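You operate a simulated robot arm through the tools that you are given. There is no shell and no other tool. Be economical: measure what you need, move in short steps, check, and stop when the job is done.

Carry out the task below with a simulated two-armed robot. There is one attempt and no reset: what you move stays moved.

JOB
Get the coder ready for washing: cover off, cap off its head, wash bottle on the small shelf.
Fine: the cover stands on the dark belt, the cap on the small shelf; shut the ink drawer again. Set down upright: cover, square cap, wash bottle. Where these are worked on the way, their far stop is far enough and under half their travel is too little: ink drawer.

Only the result counts: the job must be done as asked and must still hold three seconds after the hand-in. Knocking over, shifting, dropping, spilling or breaking anything else fails it. A push-on lid holds only when it is set on centred and level and pressed home; a screw cap is set on level and turned clockwise until tight.

ROBOT AND FRAMES
Two 6-joint arms with two-finger grippers on one trunk, on a base that drives. Base frame: it is fixed to the floor where the robot stands at the start and does not move with it; the origin is under the middle of the robot, x ahead of it, y to its left, z up; the surface under the hand at the start is at about z = 0.754. Units: m, degrees, N and s.
The left shoulder is at the start at [0.061, 0.143, 0.965], the right one opposite. With the tool pointing down near the work surface each hand reaches from about 0.3 to 0.72 m from the robot's upright axis, wherever it stands, measured 20 degrees to its own side. Places, roughly: clear key [0.8, 0.1, 1.2]; coder knob [0.8, 0, 1.1]; coder start button [0.8, 0.1, 1.2]; coder stop button [0.8, 0.1, 1.1]; coder switch [0.8, -0.1, 1.1]; dark belt [0.5, -0.5, 0.8]; eight key [0.8, 0.2, 1.1]; enter key [0.8, 0.1, 1.1]; five key [0.8, 0.2, 1.2]; four key [0.8, 0.2, 1.2]; ink drawer [0.9, 0.1, 0.9]; nine key [0.8, 0.2, 1.1]; one key [0.8, 0.2, 1.2]; seven key [0.8, 0.2, 1.1]; six key [0.8, 0.2, 1.2]; three key [0.8, 0.2, 1.2]. Payload 2.45 kg a hand.
The TCP of each hand is the grasp point between the finger pads, 0.026 m short of the fingertips. In the tool frame z runs along the fingers and y along their closing line. The gripper opens to 0.096 m. The gripper's body begins 0.069 m behind the TCP.
Orientation is that of the tool frame in the base frame, as a unit quaternion [w, x, y, z]. With the fingers straight down and closing along the base's y, the tool's x points along the base's -x, its y along +y and its z along -z.

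CONTROLS
- The arms move only by the tool step_arm. It takes "left_rows", "right_rows" or both (then of equal length, played together; a hand with none holds still); each is a list of rows, each a list of 3 entries, a list of its own where there are three numbers: the turn, a rotation vector about the tool's x, y, z in degrees, then the shift along the tool's x, y, z in m, then the closure in counts, from 0 (fully open) to 255 (shut). In form: [[[ax, ay, az], [dx, dy, dz], hand], ...]. A call has 1 to 12 rows; each row is the pose to reach, as a shift and turn from the pose commanded when the call began, along the tool's axes at that moment. Rows are played at 5 a second. More than 0.05 m and 8.6 degrees between two rows, or a gripper value outside its range, and nothing of the call is played. A pose out of reach is approached as far as the arm can. The call stops where the force on the tool passes 60 N (or 10 N more than at its start, if that is more) or the arm is blocked; 0.2 s more then pass. Each finger halts on what it meets, pressing with about 44 N; the grip force reading is that of the motor and also rises with nothing between the fingers. The clock runs only during rows and for 0.2 s after the last one: add rows that repeat a pose to give the fingers time. The reply holds the time, the measured pose of the TCP, the force on the tool along the base axes, the opening and the grip force, in the units named above and with some noise, with the torque about the TCP (base axes, N m) and any sound that the robot's microphone picked up.
- Cameras (640 x 400 px; columns grow to the right, rows downward): "scene" is now at [0.1359, -0.0373, 1.5784]; the picture's right is [-0.46, -0.89, 0.00], its down [-0.60, 0.31, -0.74] and it looks along [0.65, -0.34, -0.68] (base axes); focal length 214 px, centre (320, 200). "left" rides on the left gripper at [0.082, -0.003, -0.098] in its tool frame; the picture's right is [0.04, 1.00, 0.00], its down [-0.73, 0.03, -0.68] and it looks along [-0.68, 0.03, 0.73] (tool axes); focal length 256 px, centre (320, 200). "right" rides on the right gripper at [0.082, 0.003, -0.098] in its tool frame; the picture's right is [-0.04, 1.00, 0.00], its down [-0.73, -0.03, -0.68] and it looks along [-0.68, -0.03, 0.73] (tool axes); focal length 256 px, centre (320, 200). There is no depth. A picture from a camera that has moved, and an enlarged one, comes with that camera's place and axes in the base frame and with its lens.
- get_image(camera): a new picture of that camera. It takes no simulated time.
- lift_body(by): slides the trunk up (or, below 0, down) by that many m; the arms and the scene camera ride with it, the base frame stays. It gives what a move gives, with no picture.
- roll_base(legs): drives the robot by 1 to 6 legs, each [ahead, turn to the left] in m and degrees, along the robot's own axes; the way and the turn of a leg run together, so that a leg with both is an arc; at most 1.5 m and 180 degrees a leg. The arms and the cameras ride along, it lands a little off, and it stops where it bumps. It gives what a move gives.
- pan_tilt(pan, tilt): turns the head with the scene camera to pan (to the left, within 86 degrees either way) and tilt (down, from -29 to 69), counted from straight ahead of the robot. It gives what a move gives.
- enlarge(camera, box): a new picture of the part [left, top, right, bottom] of that camera's present view, enlarged. It takes no simulated time.
- job_done(): hands the job in; it is judged then, once.

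Go step by step. Nothing tells you exact positions but the pictures and the camera data: compare them with the known pose of the tool, close in by small moves and look again before you grip or let go. The budget is 120 turns and 100 pictures, counting those below and the enlarged ones. Unless the task says otherwise, let go and move clear before handing in.

The tools are called after "Call:" as name(argument=value, ...) on one line, values as JSON. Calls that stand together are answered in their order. step_arm: Moves the arms, as the interface text tells. Its arguments: {"type":"object","properties":{"left_rows":{"type":"array","items":{"type":"array"}},"right_rows":{"type":"array","items":{"type":"array"}}},"required":[]} The other tools are called the same way: lift_body (by) slides the trunk up or down; roll_base (legs) drives the base; pan_tilt (pan, tilt) turns the head that bears the scene camera; get_image (camera) takes a picture; enlarge (camera, box) takes an enlarged picture of a part of a camera's view; job_done () hands the job in.

At the start:

```text
time: 0.0
left_position: [0.6093, 0.0622, 0.9985]
left_tcp_rot: [0.0, -0.004, 1.0, -0.001]
left_force: [-0.1, 0.4, -0.7]
left_wrist_torque: [-0.02, -0.02, -0.03]
left_finger_gap: 0.096
left_grasp_force: 0.0
right_position: [0.3627, -0.2928, 1.3552]
right_tcp_rot: [0.0, -0.002, 1.0, 0.0]
right_force: [-0.1, -0.4, 0.5]
right_wrist_torque: [0.0, 0.02, -0.01]
right_finger_gap: 0.096
right_grasp_force: 0.0
trunk travel left (down, up): [-0.59, 0.0]
robot x, y, heading: [0.0006, -0.0024, -0.2]
head pan, tilt: [-27.3, 42.6]
```

scene: 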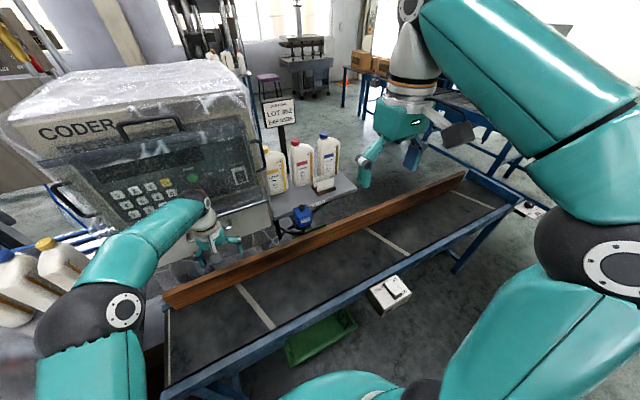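
right: 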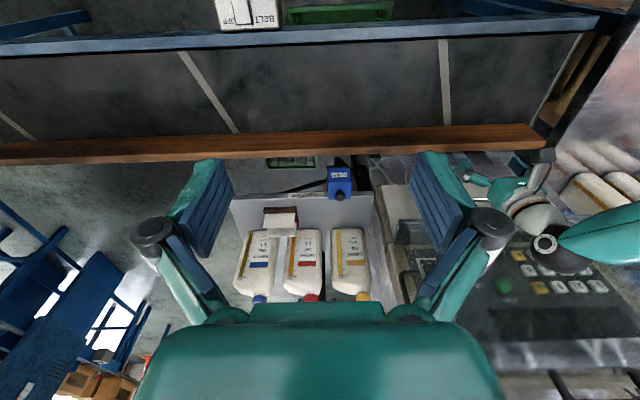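
left: 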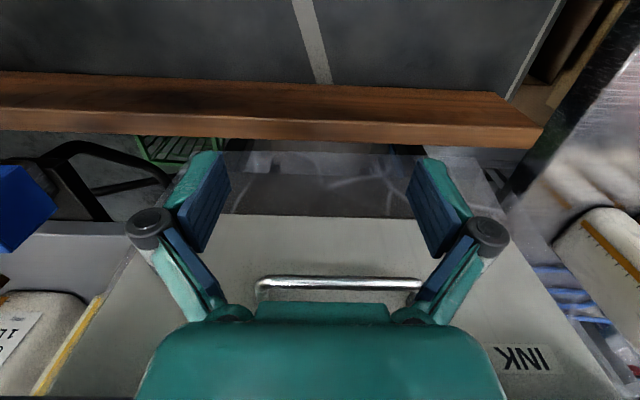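

The coder stands ahead-left with an ink drawer in its lower part; a small shelf with bottles is right of it, and the belt in front. I need a closer look to find the cover, the cap, the head and the wash bottle.

Call:
enlarge(camera="scene", box=[220, 80, 400, 260])

Call:
enlarge(camera="scene", box=[0, 50, 280, 300])

Call:
enlarge(camera="right", box=[200, 140, 540, 330])

```text
2.22 times, centred on (310, 170) of scene
camera zoom: at [0.1359, -0.0373, 1.5784], right [-0.46, -0.89, 0.0], down [-0.6, 0.31, -0.74], along [0.65, -0.34, -0.68], focal length 477 px, centre (342, 267)
```

zoom: 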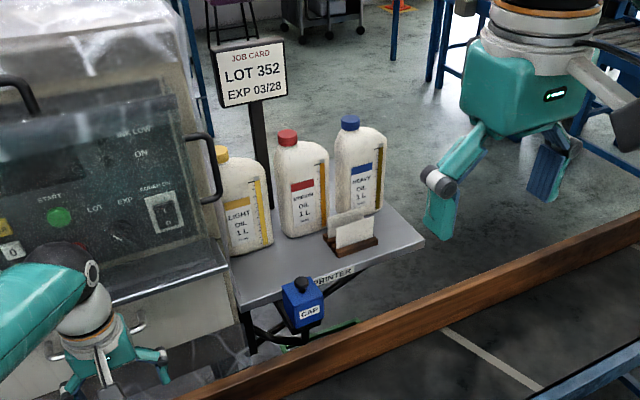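

```text
1.60 times, centred on (140, 175) of scene
camera zoom: at [0.1359, -0.0373, 1.5784], right [-0.46, -0.89, 0.0], down [-0.6, 0.31, -0.74], along [0.65, -0.34, -0.68], focal length 343 px, centre (608, 240)
```

zoom: 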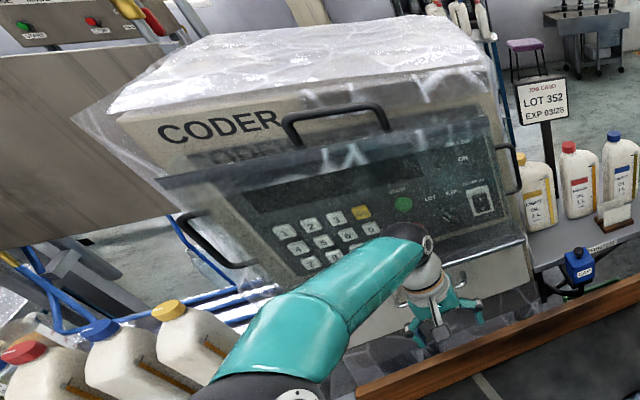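

```text
1.88 times, centred on (370, 235) of right
camera zoom: at [0.28, -0.2913, 1.4532], right [0.03, 1.0, 0.0], down [0.73, -0.03, 0.68], along [0.68, -0.02, -0.73], focal length 482 px, centre (226, 134)
```

zoom: 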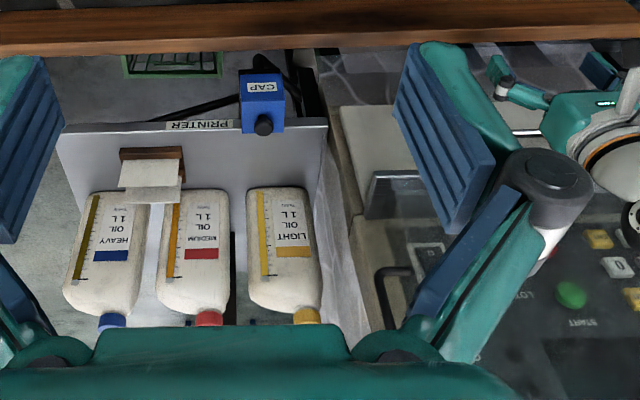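

The blue "CAP" sits on the printer head at the shelf's edge; the clear panel cover with black handles sits on the coder. I look straight at the coder and left of it to sort out the cover's shape.

Call:
pan_tilt(pan=5, tilt=30)

Call:
get_image(camera="scene")

```text
time: 1.0
left_position: [0.6084, 0.0613, 0.9982]
left_tcp_rot: [0.0, -0.004, 1.0, 0.0]
left_force: [-0.5, 0.1, -0.5]
left_wrist_torque: [0.02, 0.02, -0.01]
left_finger_gap: 0.0959
left_grasp_force: 0.0
right_position: [0.3621, -0.293, 1.3541]
right_tcp_rot: [0.0, -0.003, 1.0, 0.001]
right_force: [-0.4, -0.8, -0.3]
right_wrist_torque: [0.0, 0.02, 0.01]
right_finger_gap: 0.0957
right_grasp_force: 0.1
trunk travel left (down, up): [-0.59, 0.0]
robot x, y, heading: [-0.0007, 0.003, 0.2]
head pan, tilt: [5.0, 30.0]
```

```text
93 pictures are left
camera scene: at [0.1521, 0.0087, 1.5975], right [0.09, -1.0, 0.0], down [-0.5, -0.04, -0.87], along [0.86, 0.07, -0.5], focal length 214 px, centre (320, 200)
```

scene: 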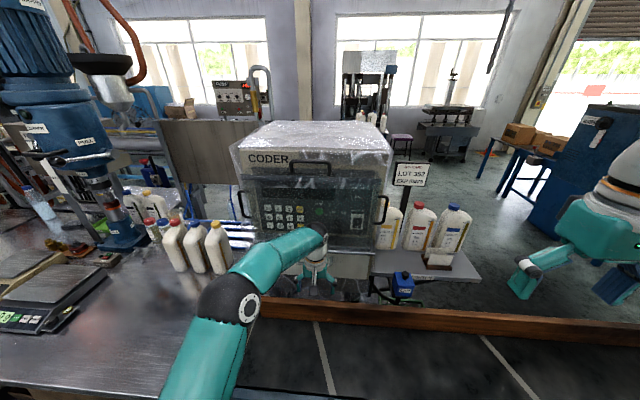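

A clear squeeze bottle stands on the left bench, and the coder is now square on. I enlarge both.

Call:
enlarge(camera="scene", box=[0, 140, 240, 340])

Call:
enlarge(camera="scene", box=[220, 110, 420, 310])

```text
2.00 times, centred on (120, 240) of scene
camera zoom: at [0.1521, 0.0087, 1.5975], right [0.09, -1.0, 0.0], down [-0.5, -0.04, -0.87], along [0.86, 0.07, -0.5], focal length 429 px, centre (720, 120)
```

zoom: 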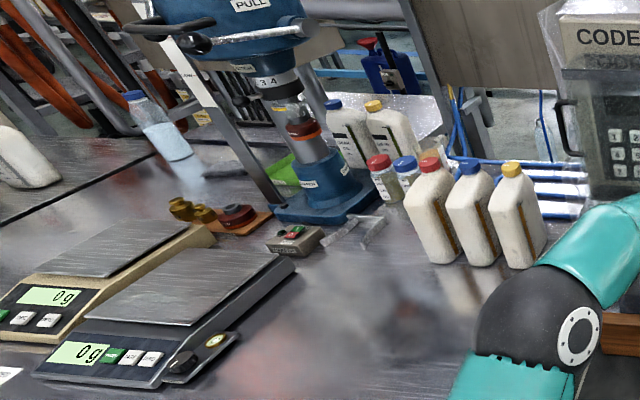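

```text
2.00 times, centred on (320, 210) of scene
camera zoom: at [0.1521, 0.0087, 1.5975], right [0.09, -1.0, 0.0], down [-0.5, -0.04, -0.87], along [0.86, 0.07, -0.5], focal length 429 px, centre (320, 180)
```

zoom: 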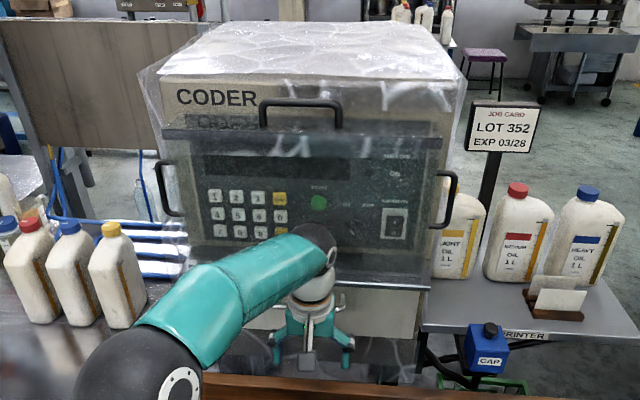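

The cover is a clear shallow box over the panel with one top handle and two side handles. I move the left arm back and aside for an unobstructed view.

Call:
step_arm(left_rows=[[[0, 0, 0], [0.04, 0.0, -0.02], 0], [[0, 0, 0], [0.08, 0.02, -0.04], 0], [[0, 0, 0], [0.12, 0.05, -0.07], 0], [[0, 0, 0], [0.15, 0.08, -0.09], 0], [[0, 0, 0], [0.18, 0.11, -0.11], 0], [[0, 0, 0], [0.2, 0.15, -0.13], 0], [[0, 0, 0], [0.22, 0.19, -0.14], 0], [[0, 0, 0], [0.23, 0.23, -0.15], 0]])

Call:
get_image(camera="scene")

Call:
enlarge(camera="scene", box=[220, 110, 420, 310])

```text
refused: row 3 steps farther than a row can; nothing moved
```

```text
90 pictures are left
camera scene: at [0.1521, 0.0087, 1.5975], right [0.09, -1.0, 0.0], down [-0.5, -0.04, -0.87], along [0.86, 0.07, -0.5], focal length 214 px, centre (320, 200)
```

scene: 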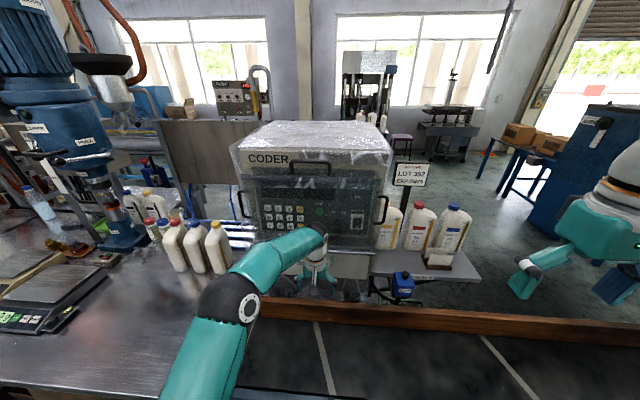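

```text
2.00 times, centred on (320, 210) of scene
camera zoom: at [0.1521, 0.0087, 1.5975], right [0.09, -1.0, 0.0], down [-0.5, -0.04, -0.87], along [0.86, 0.07, -0.5], focal length 429 px, centre (320, 180)
```

zoom: 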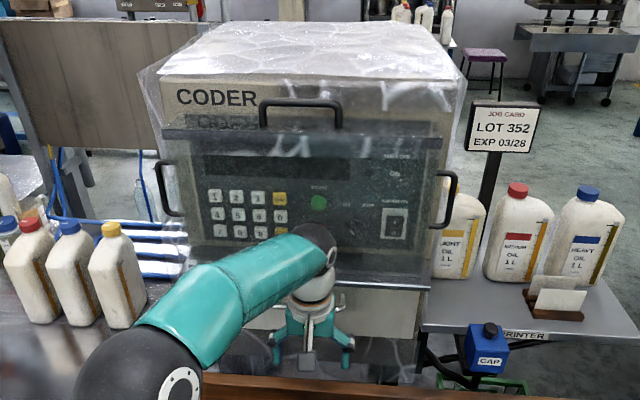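

A row was too long, so I replay the retreat with smaller steps.

Call:
step_arm(left_rows=[[[0, 0, 0], [0.04, 0.0, -0.02], 0], [[0, 0, 0], [0.08, 0.01, -0.03], 0], [[0, 0, 0], [0.12, 0.02, -0.05], 0], [[0, 0, 0], [0.15, 0.05, -0.07], 0], [[0, 0, 0], [0.18, 0.08, -0.09], 0], [[0, 0, 0], [0.2, 0.12, -0.1], 0], [[0, 0, 0], [0.21, 0.16, -0.11], 0], [[0, 0, 0], [0.22, 0.2, -0.12], 0], [[0, 0, 0], [0.22, 0.24, -0.13], 0]])

Call:
get_image(camera="scene")

Call:
enlarge(camera="scene", box=[220, 140, 400, 310])

```text
time: 3.0
left_position: [0.3868, 0.3006, 1.1283]
left_tcp_rot: [0.0, -0.002, 1.0, 0.0]
left_force: [0.2, 0.0, -0.3]
left_wrist_torque: [0.01, 0.01, -0.04]
left_finger_gap: 0.0962
left_grasp_force: 0.1
right_position: [0.3614, -0.2927, 1.3553]
right_tcp_rot: [0.001, -0.001, 1.0, 0.0]
right_force: [0.5, -0.4, -0.5]
right_wrist_torque: [0.01, 0.01, 0.01]
right_finger_gap: 0.0959
right_grasp_force: 0.2
trunk travel left (down, up): [-0.59, 0.0]
robot x, y, heading: [-0.0014, 0.0001, 0.1]
head pan, tilt: [5.0, 30.0]
```

```text
88 pictures are left
camera scene: at [0.152, 0.0094, 1.5976], right [0.09, -1.0, 0.0], down [-0.5, -0.04, -0.87], along [0.86, 0.08, -0.5], focal length 214 px, centre (320, 200)
```

scene: 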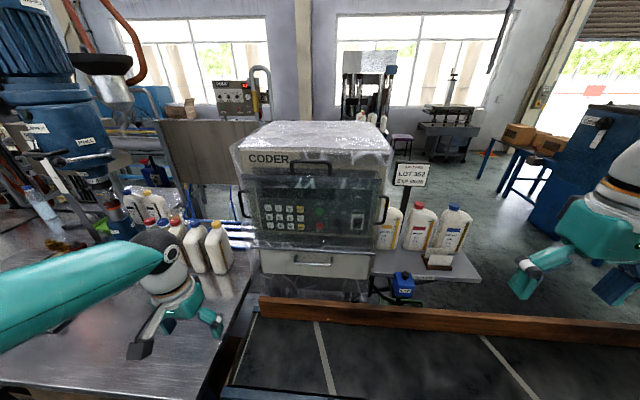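

```text
2.35 times, centred on (310, 225) of scene
camera zoom: at [0.152, 0.0094, 1.5976], right [0.09, -1.0, 0.0], down [-0.5, -0.04, -0.87], along [0.86, 0.08, -0.5], focal length 505 px, centre (344, 141)
```

zoom: 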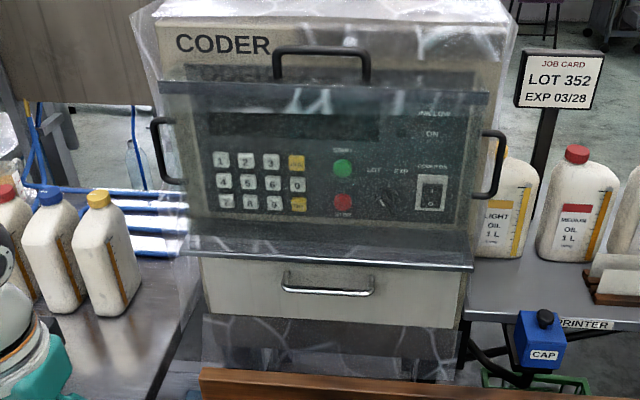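

The cover seems about 0.45 m wide with a bottom sill; I need its depth. I tilt the right hand so that its camera looks level at the coder from the right side.

Call:
step_arm(right_rows=[[[0, -8, 0], [0, 0, 0.02], 0], [[0, -16, 0], [0, 0, 0.05], 0], [[0, -24, 0], [0, 0, 0.08], 0], [[0, -32, 0], [0, 0, 0.1], 0], [[0, -40, 0], [0, 0, 0.12], 0]])

Call:
get_image(camera="right")

```text
time: 4.2
left_position: [0.3855, 0.2994, 1.1284]
left_tcp_rot: [0.0, -0.004, 1.0, -0.001]
left_force: [-0.2, 0.3, 0.7]
left_wrist_torque: [-0.02, -0.01, 0.02]
left_finger_gap: 0.0959
left_grasp_force: 0.1
right_position: [0.3615, -0.2924, 1.2354]
right_tcp_rot: [0.343, -0.003, 0.939, 0.001]
right_force: [0.2, 0.4, 0.2]
right_wrist_torque: [-0.01, -0.04, 0.0]
right_finger_gap: 0.0959
right_grasp_force: 0.0
trunk travel left (down, up): [-0.59, 0.0]
robot x, y, heading: [0.0005, 0.0007, 0.1]
head pan, tilt: [5.0, 30.0]
```

```text
86 pictures are left
camera right: at [0.2346, -0.2906, 1.258], right [0.03, 1.0, 0.03], down [0.12, -0.03, 0.99], along [0.99, -0.02, -0.12], focal length 256 px, centre (320, 200)
```

right: 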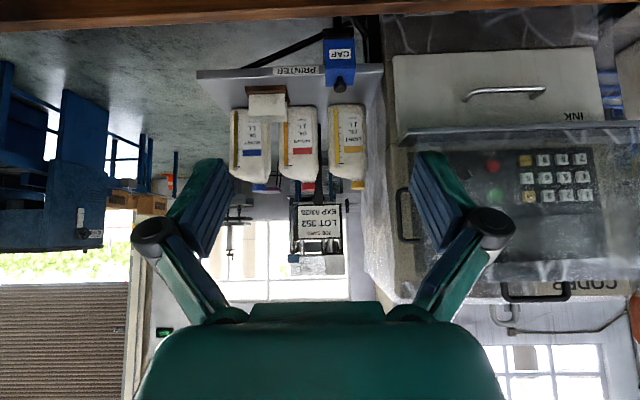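

Triangulating gives the top handle's bar at about (0.727, 0.088, 1.389), and the cover spans y −0.12…0.30, z 1.05…1.34. I enlarge to see its top edge and sill.

Call:
enlarge(camera="scene", box=[230, 145, 320, 205])

Call:
enlarge(camera="scene", box=[310, 150, 410, 270])

Call:
enlarge(camera="right", box=[320, 20, 640, 320])

```text
6.67 times, centred on (275, 175) of scene
camera zoom: at [0.1507, 0.0089, 1.5978], right [0.09, -1.0, 0.0], down [-0.5, -0.04, -0.87], along [0.86, 0.08, -0.5], focal length 1430 px, centre (620, 367)
```

zoom: 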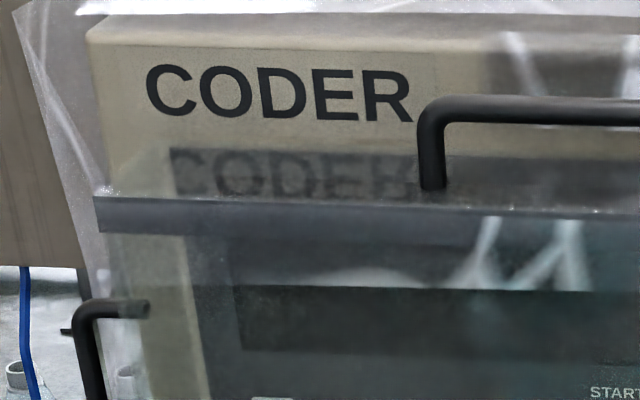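

```text
3.33 times, centred on (360, 210) of scene
camera zoom: at [0.1507, 0.0089, 1.5978], right [0.09, -1.0, 0.0], down [-0.5, -0.04, -0.87], along [0.86, 0.08, -0.5], focal length 715 px, centre (187, 167)
```

zoom: 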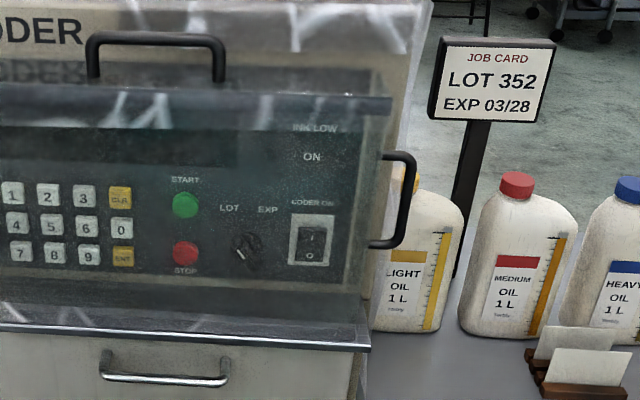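

```text
1.33 times, centred on (480, 170) of right
camera zoom: at [0.2346, -0.2906, 1.258], right [0.03, 1.0, 0.03], down [0.12, -0.03, 0.99], along [0.99, -0.02, -0.12], focal length 341 px, centre (107, 240)
```

zoom: 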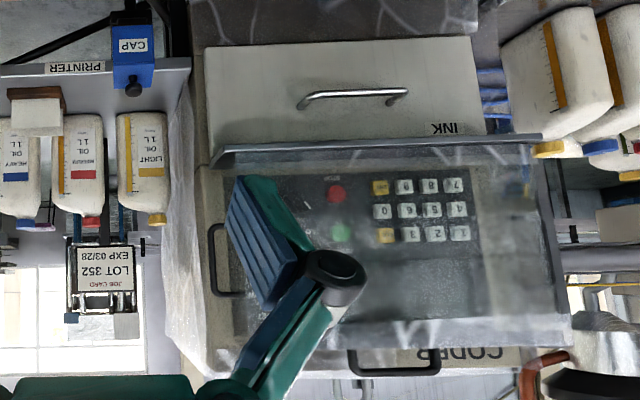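

The handle's bar runs along y and stands about 4.5 cm above the cover's top plate; the hand should take it from the front with the fingers level. I swing the right hand level and bring it toward the handle, still well short.

Call:
step_arm(right_rows=[[[0, -8, 0], [-0.03, 0.01, 0], 100], [[0, -16, 0], [-0.06, 0.02, 0], 100], [[0, -24, 0], [-0.1, 0.03, -0.005], 130], [[0, -32, 0], [-0.14, 0.05, -0.01], 130], [[0, -40, 0], [-0.175, 0.07, -0.015], 130], [[0, -48, 0], [-0.211, 0.1, -0.019], 130], [[0, -50, 0], [-0.211, 0.14, -0.019], 130], [[0, -50, 0], [-0.211, 0.18, -0.019], 130]])

Call:
get_image(camera="scene")

Call:
get_image(camera="right")

```text
time: 6.0
left_position: [0.3882, 0.3001, 1.1287]
left_tcp_rot: [-0.001, -0.004, 1.0, 0.0]
left_force: [0.7, 0.4, -0.4]
left_wrist_torque: [-0.01, 0.05, 0.0]
left_finger_gap: 0.0961
left_grasp_force: 0.0
right_position: [0.5113, -0.1122, 1.3861]
right_tcp_rot: [0.707, -0.002, 0.707, 0.002]
right_force: [0.1, 0.5, 0.0]
right_wrist_torque: [0.0, 0.0, -0.01]
right_finger_gap: 0.0469
right_grasp_force: 0.1
trunk travel left (down, up): [-0.59, 0.0]
robot x, y, heading: [-0.0015, -0.0013, -0.3]
head pan, tilt: [5.0, 30.0]
```

```text
82 pictures are left
camera scene: at [0.1526, 0.0102, 1.5975], right [0.09, -1.0, 0.0], down [-0.5, -0.04, -0.87], along [0.86, 0.07, -0.5], focal length 214 px, centre (320, 200)
```

scene: 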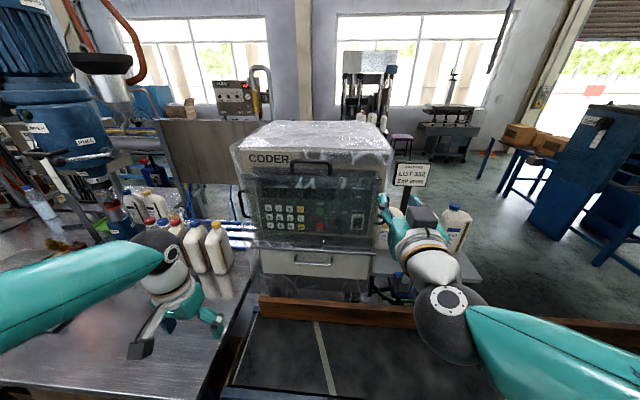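

```text
81 pictures are left
camera right: at [0.4115, -0.1089, 1.3034], right [-0.01, 1.0, 0.04], down [-0.68, -0.03, 0.73], along [0.73, -0.02, 0.68], focal length 256 px, centre (320, 200)
```

right: 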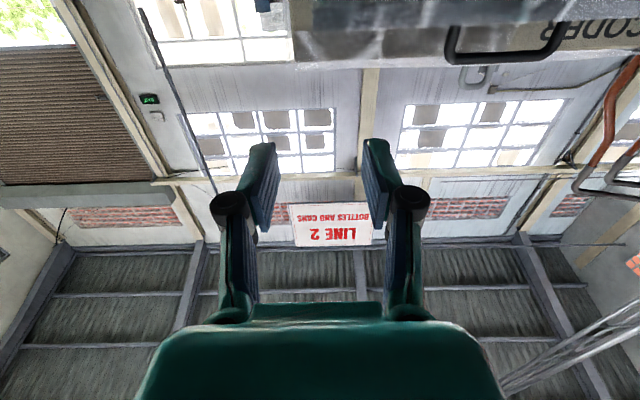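

The fingers close along y, so I must roll the hand 90° about its axis to straddle the bar from above and below. I roll and bring it in front of the handle's middle, about 12 cm short.

Call:
step_arm(right_rows=[[[0, 0, -8.2], [0, 0.02, 0.01], 130], [[0, 0, -16.4], [0, 0.04, 0.02], 130], [[0, 0, -24.6], [0, 0.06, 0.03], 130], [[0, 0, -32.8], [0, 0.08, 0.04], 130], [[0, 0, -41], [0, 0.1, 0.05], 130], [[0, 0, -49.2], [0, 0.12, 0.06], 130], [[0, 0, -57.4], [0, 0.14, 0.07], 130], [[0, 0, -65.6], [0, 0.16, 0.08], 130], [[0, 0, -73.8], [0, 0.18, 0.09], 130], [[0, 0, -82], [-0.001, 0.19, 0.09], 130], [[0, 0, -90], [-0.003, 0.2, 0.09], 130]])

Call:
get_image(camera="scene")

Call:
get_image(camera="right")

```text
time: 8.4
left_position: [0.388, 0.3004, 1.1285]
left_tcp_rot: [0.0, -0.004, 1.0, 0.0]
left_force: [-0.1, -0.7, 0.4]
left_wrist_torque: [-0.03, -0.01, 0.01]
left_finger_gap: 0.0959
left_grasp_force: 0.1
right_position: [0.5976, 0.0883, 1.3886]
right_tcp_rot: [-0.501, 0.502, -0.498, 0.499]
right_force: [-0.2, 0.4, 0.3]
right_wrist_torque: [0.02, 0.01, -0.05]
right_finger_gap: 0.0471
right_grasp_force: 0.0
trunk travel left (down, up): [-0.59, 0.0]
robot x, y, heading: [-0.0013, 0.0007, -0.1]
head pan, tilt: [5.0, 30.0]
```

```text
80 pictures are left
camera scene: at [0.1521, 0.0095, 1.5975], right [0.09, -1.0, 0.0], down [-0.5, -0.04, -0.87], along [0.86, 0.08, -0.5], focal length 214 px, centre (320, 200)
```

scene: 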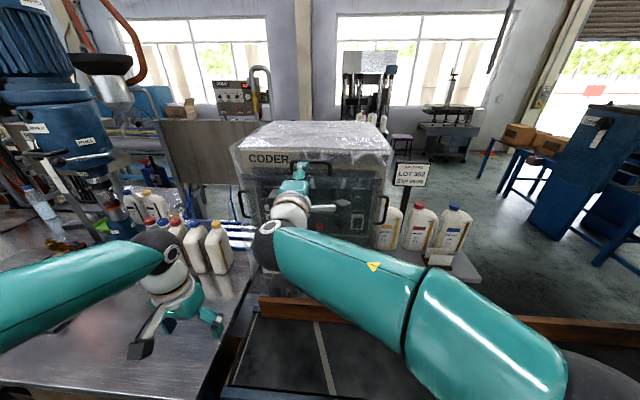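

```text
79 pictures are left
camera right: at [0.5007, 0.0056, 1.3851], right [0.0, 0.04, -1.0], down [-0.68, 0.73, 0.03], along [0.73, 0.68, 0.03], focal length 256 px, centre (320, 200)
```

right: 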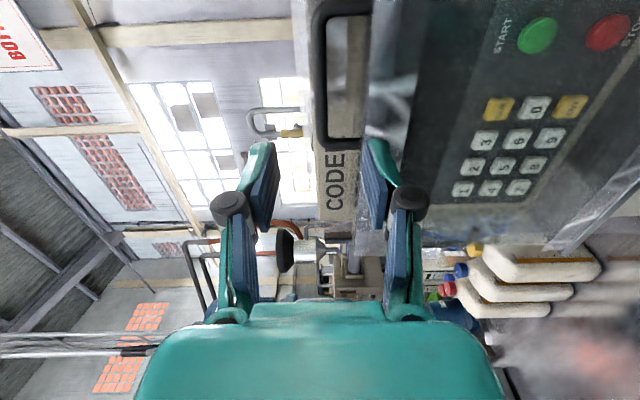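

The bar lies level with the hand at z ≈ 1.387 and x ≈ 0.74, centred on y ≈ 0.087. I slide the fingers forward over it.

Call:
step_arm(right_rows=[[[0, 0, 0], [0, 0, 0.035], 130], [[0, 0, 0], [0, 0, 0.07], 130], [[0, 0, 0], [0, 0, 0.1], 130], [[0, 0, 0], [0, 0, 0.125], 130], [[0, 0, 0], [0, 0, 0.14], 130]])

Call:
get_image(camera="right")

Call:
enlarge(camera="scene", box=[240, 130, 380, 220])

```text
time: 9.6
left_position: [0.3855, 0.2988, 1.1288]
left_tcp_rot: [0.001, -0.004, 1.0, 0.0]
left_force: [0.6, -1.1, -0.8]
left_wrist_torque: [-0.06, 0.03, -0.01]
left_finger_gap: 0.096
left_grasp_force: 0.1
right_position: [0.7349, 0.0888, 1.3929]
right_tcp_rot: [0.504, -0.5, 0.498, -0.499]
right_force: [-5.2, 0.7, 12.5]
right_wrist_torque: [0.04, 0.47, -0.06]
right_finger_gap: 0.0401
right_grasp_force: 0.0
trunk travel left (down, up): [-0.59, 0.0]
robot x, y, heading: [0.0013, 0.0018, 0.1]
head pan, tilt: [5.0, 30.0]
```

```text
78 pictures are left
camera right: at [0.6379, 0.0056, 1.3886], right [0.01, 0.04, -1.0], down [-0.68, 0.73, 0.03], along [0.73, 0.68, 0.03], focal length 256 px, centre (320, 200)
```

right: 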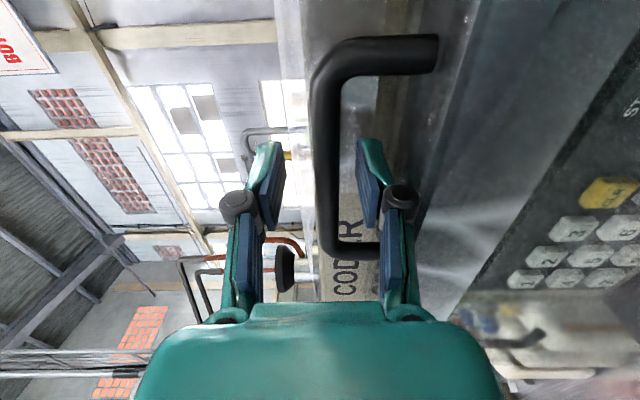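

```text
4.44 times, centred on (310, 175) of scene
camera zoom: at [0.1489, 0.0089, 1.5981], right [0.09, -1.0, 0.0], down [-0.5, -0.04, -0.87], along [0.86, 0.08, -0.5], focal length 953 px, centre (364, 311)
```

zoom: 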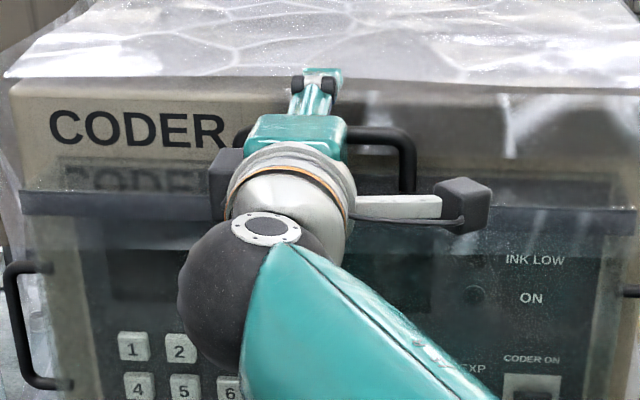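

The lower finger lightly touches the top plate, with the bar clearly between the pads. Closing lifts the finger away from the plate, so I close now.

Call:
step_arm(right_rows=[[[0, 0, 0], [0, 0, 0], 170], [[0, 0, 0], [0, 0, 0], 220], [[0, 0, 0], [0, 0, 0], 255], [[0, 0, 0], [0, 0, 0], 255], [[0, 0, 0], [0, 0, 0], 255]])

Call:
get_image(camera="right")

```text
time: 10.8
left_position: [0.3872, 0.2998, 1.1283]
left_tcp_rot: [-0.001, -0.003, 1.0, 0.0]
left_force: [0.4, 0.6, 0.4]
left_wrist_torque: [-0.02, -0.01, -0.01]
left_finger_gap: 0.096
left_grasp_force: 0.1
right_position: [0.7397, 0.0886, 1.3879]
right_tcp_rot: [-0.501, 0.502, -0.498, 0.499]
right_force: [-0.5, 0.5, -0.6]
right_wrist_torque: [0.01, 0.02, 0.05]
right_finger_gap: 0.0002
right_grasp_force: 27.8
trunk travel left (down, up): [-0.59, 0.0]
robot x, y, heading: [-0.0002, 0.0019, 0.1]
head pan, tilt: [5.0, 30.0]
```

```text
76 pictures are left
camera right: at [0.6409, 0.0059, 1.3849], right [0.0, 0.04, -1.0], down [-0.68, 0.73, 0.03], along [0.73, 0.68, 0.03], focal length 256 px, centre (320, 200)
```

right: 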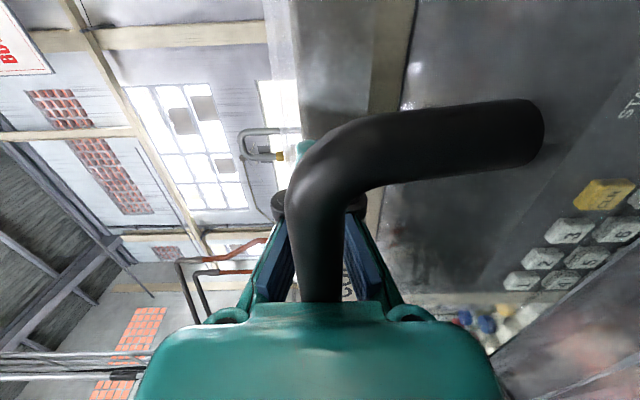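

The fingers shut fully and the bar now appears much closer, back toward the palm; the cover seems to have shifted. I look from the scene camera.

Call:
enlarge(camera="scene", box=[220, 110, 420, 290])

```text
2.22 times, centred on (320, 200) of scene
camera zoom: at [0.152, 0.0089, 1.5976], right [0.09, -1.0, 0.0], down [-0.5, -0.04, -0.87], along [0.86, 0.08, -0.5], focal length 477 px, centre (320, 200)
```

zoom: 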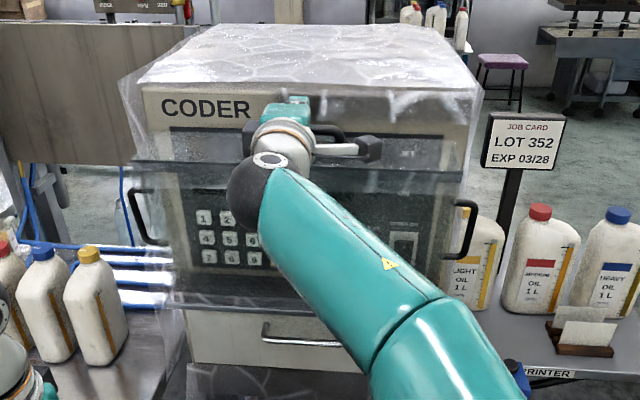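

The cover slid roughly 4–5 cm toward me and the bar sits behind the closed fingertips. I check how its lower edge rests using the left camera and an enlarged view.

Call:
enlarge(camera="scene", box=[250, 170, 380, 270])

Call:
step_arm(left_rows=[[[0, -8, 0], [0, 0.0, 0], 0], [[0, -16, 0], [0, 0, 0], 0], [[0, -24, 0], [0, 0, 0], 0], [[0, -32, 0], [0, 0, 0], 0], [[0, -40, 0], [0, 0, 0], 0]])

Call:
get_image(camera="left")

```text
4.00 times, centred on (315, 220) of scene
camera zoom: at [0.152, 0.0089, 1.5976], right [0.09, -1.0, 0.0], down [-0.5, -0.04, -0.87], along [0.86, 0.08, -0.5], focal length 858 px, centre (340, 120)
```

zoom: 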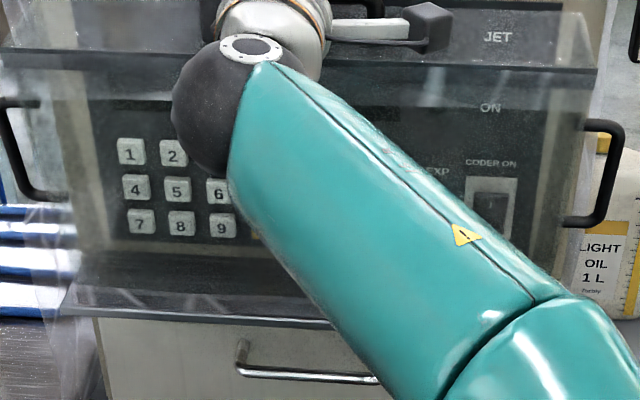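

```text
time: 12.0
left_position: [0.3854, 0.2991, 1.1298]
left_tcp_rot: [0.344, -0.003, 0.939, 0.001]
left_force: [0.2, -0.7, 0.1]
left_wrist_torque: [-0.02, -0.01, 0.02]
left_finger_gap: 0.0961
left_grasp_force: 0.0
right_position: [0.7381, 0.0888, 1.3893]
right_tcp_rot: [-0.502, 0.502, -0.498, 0.499]
right_force: [-1.1, -0.4, 0.3]
right_wrist_torque: [0.01, 0.01, 0.0]
right_finger_gap: 0.0
right_grasp_force: 28.6
trunk travel left (down, up): [-0.59, 0.0]
robot x, y, heading: [0.0009, -0.0007, -0.0]
head pan, tilt: [5.0, 30.0]
```

```text
73 pictures are left
camera left: at [0.2604, 0.2945, 1.1517], right [-0.04, 1.0, -0.03], down [0.12, 0.03, 0.99], along [0.99, 0.03, -0.12], focal length 256 px, centre (320, 200)
```

left: 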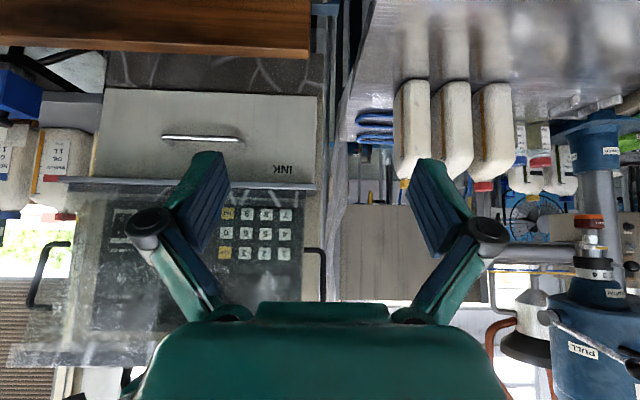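

The cover slid out level by about 4.5 cm and still rests without load on the hand; the bar sits just behind the pads (x ≈ 0.69). I open partly, back off so that the pads straddle the bar, and look.

Call:
step_arm(right_rows=[[[0, 0, 0], [0, 0, 0], 150], [[0, 0, 0], [0, 0, 0], 140], [[0, 0, 0], [0, 0, -0.01], 140], [[0, 0, 0], [0, 0, -0.025], 140], [[0, 0, 0], [0, 0, -0.04], 140], [[0, 0, 0], [0, 0, -0.05], 140]])

Call:
get_image(camera="right")

Call:
get_image(camera="left")

```text
time: 13.4
left_position: [0.3849, 0.2999, 1.1296]
left_tcp_rot: [0.343, -0.003, 0.939, 0.001]
left_force: [0.5, 0.2, 0.2]
left_wrist_torque: [0.0, -0.01, -0.01]
left_finger_gap: 0.0958
left_grasp_force: 0.2
right_position: [0.6852, 0.0877, 1.3915]
right_tcp_rot: [0.502, -0.499, 0.499, -0.499]
right_force: [-2.3, 0.0, 14.2]
right_wrist_torque: [0.03, -0.16, 0.05]
right_finger_gap: 0.0308
right_grasp_force: 0.1
trunk travel left (down, up): [-0.59, 0.0]
robot x, y, heading: [0.003, -0.0003, -0.2]
head pan, tilt: [5.0, 30.0]
```

```text
72 pictures are left
camera right: at [0.5882, 0.0051, 1.3869], right [0.0, 0.04, -1.0], down [-0.68, 0.73, 0.03], along [0.73, 0.68, 0.03], focal length 256 px, centre (320, 200)
```

right: 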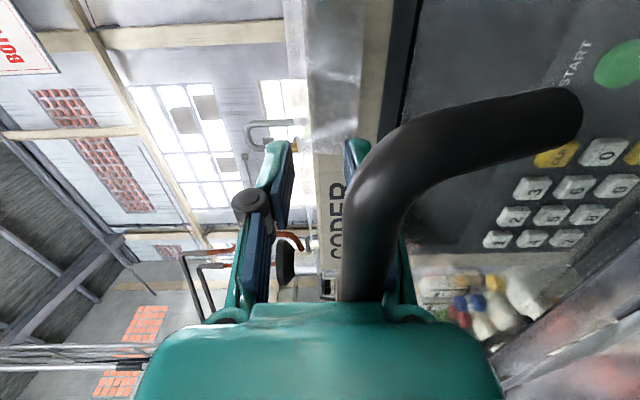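

```text
71 pictures are left
camera left: at [0.2592, 0.2945, 1.1521], right [-0.04, 1.0, -0.03], down [0.12, 0.03, 0.99], along [0.99, 0.03, -0.12], focal length 256 px, centre (320, 200)
```

left: 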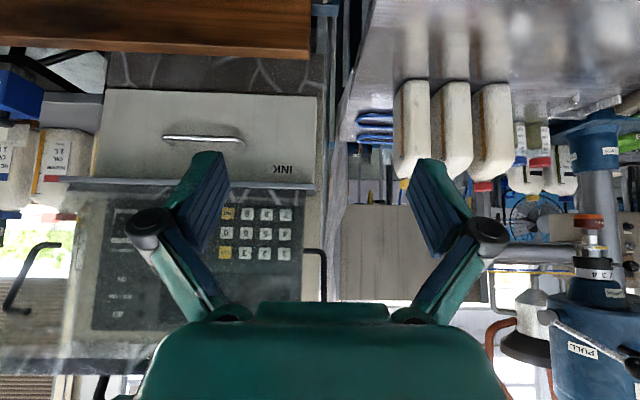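

The handle's geometry suggests that the cover is tipping toward me about its bottom edge (bar now near x ≈ 0.636, z ≈ 1.374), leaning on the hand. I check before pushing it back.

Call:
enlarge(camera="scene", box=[220, 110, 420, 290])

```text
2.22 times, centred on (320, 200) of scene
camera zoom: at [0.1493, 0.0086, 1.5979], right [0.09, -1.0, 0.0], down [-0.5, -0.04, -0.87], along [0.86, 0.08, -0.5], focal length 477 px, centre (320, 200)
```

zoom: 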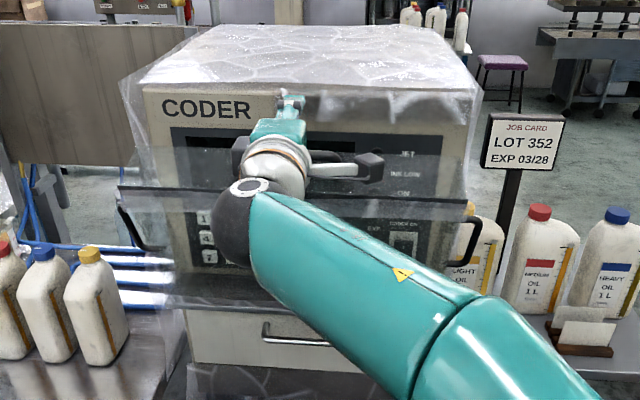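

Confirmed: the cover leans forward on the hand, pivoting at the sill. I narrow the fingers to free the plate and push the cover back upright with the palm.

Call:
step_arm(right_rows=[[[0, 0, 0], [0, 0, 0], 235], [[0, 0, 0], [0, 0, 0.0], 240], [[0, 0, 0], [0, 0, 0.025], 240], [[0, 0, 0], [0, 0, 0.05], 240], [[0, 0, 0], [0, 0, 0.075], 240], [[0, 0, 0], [0, 0, 0.09], 240]])

Call:
get_image(camera="right")

Call:
enlarge(camera="scene", box=[220, 110, 420, 290])

```text
time: 14.6
left_position: [0.3842, 0.2987, 1.1299]
left_tcp_rot: [0.343, -0.003, 0.939, 0.0]
left_force: [1.5, -0.5, -0.5]
left_wrist_torque: [0.06, -0.02, 0.02]
left_finger_gap: 0.0961
left_grasp_force: 0.0
right_position: [0.7533, 0.0795, 1.3954]
right_tcp_rot: [0.502, -0.499, 0.504, -0.495]
right_force: [-20.4, 3.5, -3.8]
right_wrist_torque: [-0.21, -0.13, 0.05]
right_finger_gap: 0.0066
right_grasp_force: 0.6
trunk travel left (down, up): [-0.59, 0.0]
robot x, y, heading: [-0.002, 0.0023, -0.1]
head pan, tilt: [5.0, 30.0]
stopped in row 5 (right hand): the force on the tool passed its limit at 150 N (the readings are from after the stop); the commanded pose is now the measured one
```

```text
69 pictures are left
camera right: at [0.6554, -0.003, 1.3913], right [-0.01, 0.05, -1.0], down [-0.68, 0.73, 0.04], along [0.73, 0.68, 0.03], focal length 256 px, centre (320, 200)
```

right: 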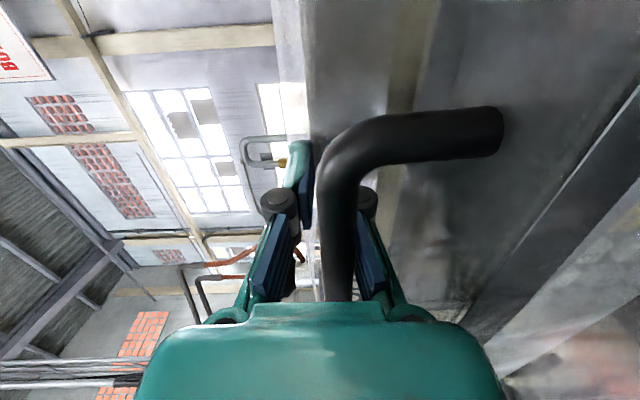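

```text
2.22 times, centred on (320, 200) of scene
camera zoom: at [0.1479, 0.008, 1.5978], right [0.09, -1.0, 0.0], down [-0.5, -0.04, -0.87], along [0.86, 0.08, -0.5], focal length 477 px, centre (320, 200)
```

zoom: 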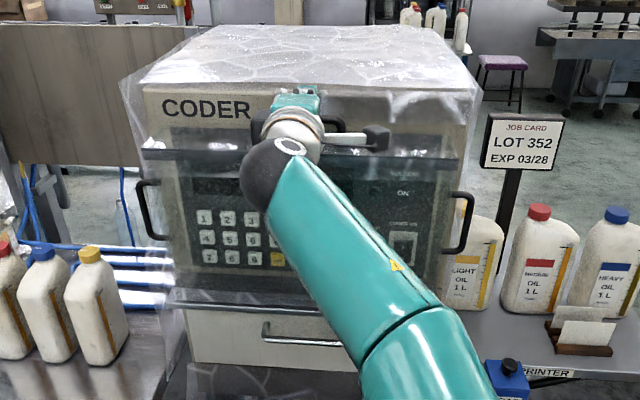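

The fingertips reached the coder's face and the hand stopped; the cover is nearly upright again. I ease back a little to unload and see whether the cover stands by itself.

Call:
step_arm(right_rows=[[[0, 0, 0], [0, 0, -0.01], 240], [[0, 0, 0], [0, 0, -0.02], 240]])

Call:
get_image(camera="right")

```text
time: 15.2
left_position: [0.3863, 0.2989, 1.13]
left_tcp_rot: [0.341, -0.003, 0.94, 0.001]
left_force: [-0.3, 0.6, 0.1]
left_wrist_torque: [0.01, 0.01, 0.01]
left_finger_gap: 0.096
left_grasp_force: 0.1
right_position: [0.7356, 0.0799, 1.3932]
right_tcp_rot: [0.501, -0.5, 0.505, -0.494]
right_force: [-0.4, -1.2, -0.8]
right_wrist_torque: [-0.02, -0.01, 0.04]
right_finger_gap: 0.0069
right_grasp_force: 0.9
trunk travel left (down, up): [-0.59, 0.0]
robot x, y, heading: [-0.003, 0.0, 0.1]
head pan, tilt: [5.0, 30.0]
```

```text
67 pictures are left
camera right: at [0.6386, -0.0016, 1.389], right [-0.01, 0.05, -1.0], down [-0.68, 0.73, 0.04], along [0.73, 0.68, 0.03], focal length 256 px, centre (320, 200)
```

right: 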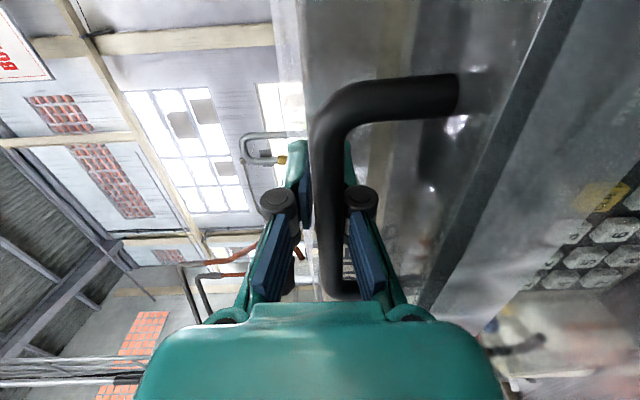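

The cover stands again on its own, with the bar at x ≈ 0.72. This time I open only just wider than the bar so that the knuckles stay off the plate, centre the pads on the bar and look.

Call:
step_arm(right_rows=[[[0, 0, 0], [0, 0, 0], 215], [[0, 0, 0], [0, 0.003, 0], 186], [[0, 0, 0], [0, 0.003, 0.0], 186], [[0, 0, 0], [0, 0.003, -0.006], 186], [[0, 0, 0], [0, 0.003, -0.014], 186]])

Call:
get_image(camera="right")

```text
time: 16.4
left_position: [0.3873, 0.3001, 1.1293]
left_tcp_rot: [0.341, -0.002, 0.94, 0.001]
left_force: [1.0, 0.1, 0.9]
left_wrist_torque: [-0.04, -0.01, -0.02]
left_finger_gap: 0.0961
left_grasp_force: 0.0
right_position: [0.7235, 0.0802, 1.3905]
right_tcp_rot: [0.5, -0.5, 0.505, -0.495]
right_force: [0.4, 0.3, 0.1]
right_wrist_torque: [-0.01, 0.05, -0.03]
right_finger_gap: 0.0257
right_grasp_force: 0.1
trunk travel left (down, up): [-0.59, 0.0]
robot x, y, heading: [-0.0027, -0.0047, 0.0]
head pan, tilt: [5.0, 30.0]
```

```text
66 pictures are left
camera right: at [0.6248, -0.0023, 1.3867], right [-0.01, 0.05, -1.0], down [-0.68, 0.73, 0.04], along [0.73, 0.68, 0.03], focal length 256 px, centre (320, 200)
```

right: 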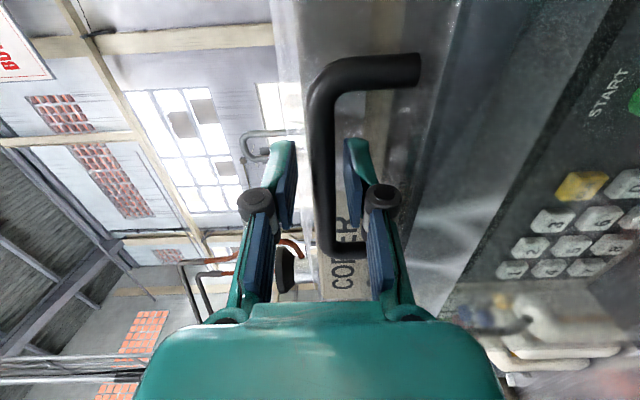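

The bar is back near x ≈ 0.736 with no force on the hand and lies between the pads. I advance 1 cm, lower 2 mm and close in small steps.

Call:
step_arm(right_rows=[[[0, 0, 0], [0, 0.002, 0.006], 186], [[0, 0, 0], [0, 0.002, 0.011], 186], [[0, 0, 0], [0, 0.002, 0.011], 200], [[0, 0, 0], [0, 0.002, 0.011], 205], [[0, 0, 0], [0, 0.002, 0.011], 210], [[0, 0, 0], [0, 0.002, 0.011], 215]])

Call:
get_image(camera="right")

```text
time: 17.8
left_position: [0.3873, 0.2998, 1.1293]
left_tcp_rot: [0.342, -0.004, 0.94, 0.001]
left_force: [0.4, 1.2, 0.6]
left_wrist_torque: [0.05, -0.03, -0.02]
left_finger_gap: 0.0961
left_grasp_force: 0.0
right_position: [0.7354, 0.0806, 1.3877]
right_tcp_rot: [0.5, -0.501, 0.505, -0.494]
right_force: [-0.9, -0.1, -0.4]
right_wrist_torque: [-0.02, -0.01, -0.01]
right_finger_gap: 0.0149
right_grasp_force: 0.1
trunk travel left (down, up): [-0.59, 0.0]
robot x, y, heading: [-0.0009, 0.0003, 0.2]
head pan, tilt: [5.0, 30.0]
```

```text
65 pictures are left
camera right: at [0.6359, -0.002, 1.3842], right [-0.01, 0.05, -1.0], down [-0.68, 0.73, 0.04], along [0.73, 0.68, 0.03], focal length 256 px, centre (320, 200)
```

right: 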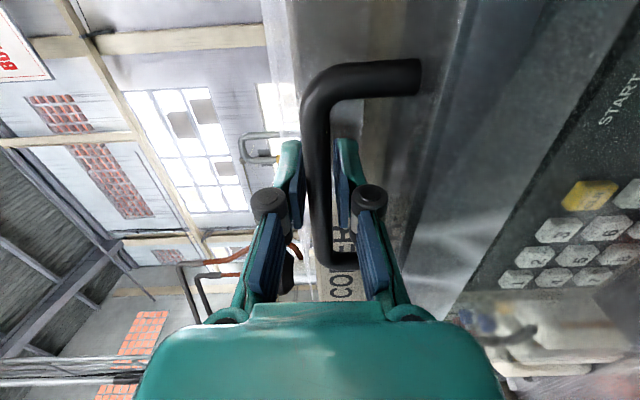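

The bar is centred between the pads and still upright. I close the rest of the way.

Call:
step_arm(right_rows=[[[0, 0, 0], [0, 0, 0], 220], [[0, 0, 0], [0, 0, 0], 225], [[0, 0, 0], [0, 0, 0], 230], [[0, 0, 0], [0, 0, 0], 238], [[0, 0, 0], [0, 0, 0], 255], [[0, 0, 0], [0, 0, 0], 255]])

Call:
get_image(camera="right")

```text
time: 19.2
left_position: [0.3871, 0.3006, 1.129]
left_tcp_rot: [0.341, -0.004, 0.94, 0.001]
left_force: [0.6, 0.0, -1.0]
left_wrist_torque: [0.02, 0.0, 0.02]
left_finger_gap: 0.0961
left_grasp_force: 0.0
right_position: [0.7338, 0.0814, 1.3878]
right_tcp_rot: [0.5, -0.5, 0.505, -0.494]
right_force: [-0.3, -1.0, 0.2]
right_wrist_torque: [0.03, -0.03, 0.04]
right_finger_gap: 0.0101
right_grasp_force: 37.7
trunk travel left (down, up): [-0.59, 0.0]
robot x, y, heading: [-0.0001, -0.001, -0.1]
head pan, tilt: [5.0, 30.0]
```

```text
64 pictures are left
camera right: at [0.6365, -0.0019, 1.3836], right [-0.01, 0.05, -1.0], down [-0.68, 0.73, 0.04], along [0.73, 0.68, 0.03], focal length 256 px, centre (320, 200)
```

right: 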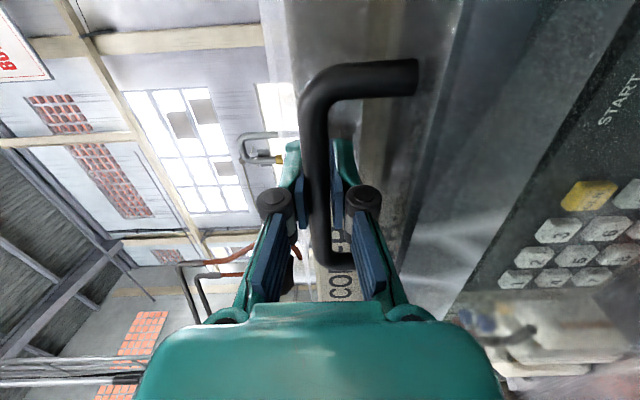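

The bar is gripped (gap 10 mm, 38 N). I lift a little and watch the load.

Call:
step_arm(right_rows=[[[0, 0, 0], [0, -0.008, 0], 255], [[0, 0, 0], [0, -0.016, 0], 255], [[0, 0, 0], [0, -0.03, 0], 255], [[0, 0, 0], [0, -0.03, 0], 255]])

Call:
enlarge(camera="scene", box=[220, 110, 420, 290])

Call:
get_image(camera="left")

```text
time: 20.2
left_position: [0.3877, 0.2994, 1.1287]
left_tcp_rot: [0.342, -0.003, 0.94, 0.001]
left_force: [-1.1, 0.3, 0.2]
left_wrist_torque: [-0.02, 0.01, 0.0]
left_finger_gap: 0.0961
left_grasp_force: 0.0
right_position: [0.7347, 0.0788, 1.4184]
right_tcp_rot: [0.501, -0.5, 0.505, -0.494]
right_force: [-0.7, -0.1, -3.8]
right_wrist_torque: [-0.02, -0.07, 0.0]
right_finger_gap: 0.0097
right_grasp_force: 37.2
trunk travel left (down, up): [-0.59, 0.0]
robot x, y, heading: [0.0029, 0.0004, 0.0]
head pan, tilt: [5.0, 30.0]
```

```text
2.22 times, centred on (320, 200) of scene
camera zoom: at [0.1527, 0.0089, 1.5977], right [0.09, -1.0, 0.0], down [-0.5, -0.04, -0.87], along [0.86, 0.08, -0.5], focal length 477 px, centre (320, 200)
```

zoom: 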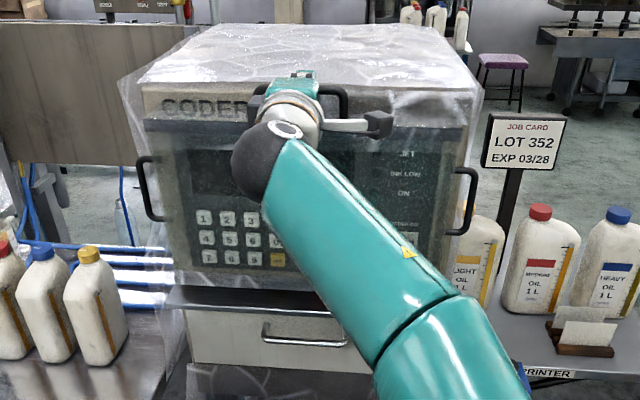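

```text
62 pictures are left
camera left: at [0.2618, 0.2946, 1.1518], right [-0.04, 1.0, -0.03], down [0.13, 0.03, 0.99], along [0.99, 0.03, -0.13], focal length 256 px, centre (320, 200)
```

left: 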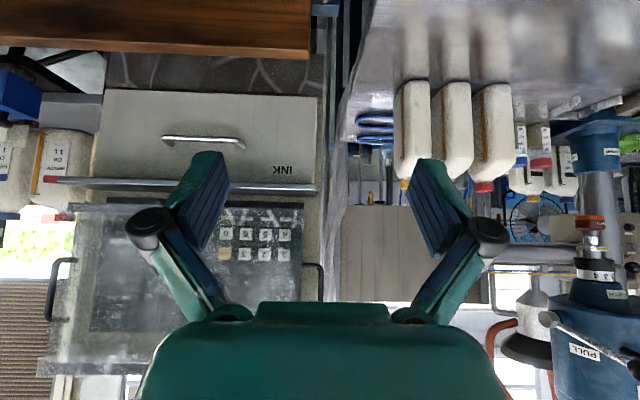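

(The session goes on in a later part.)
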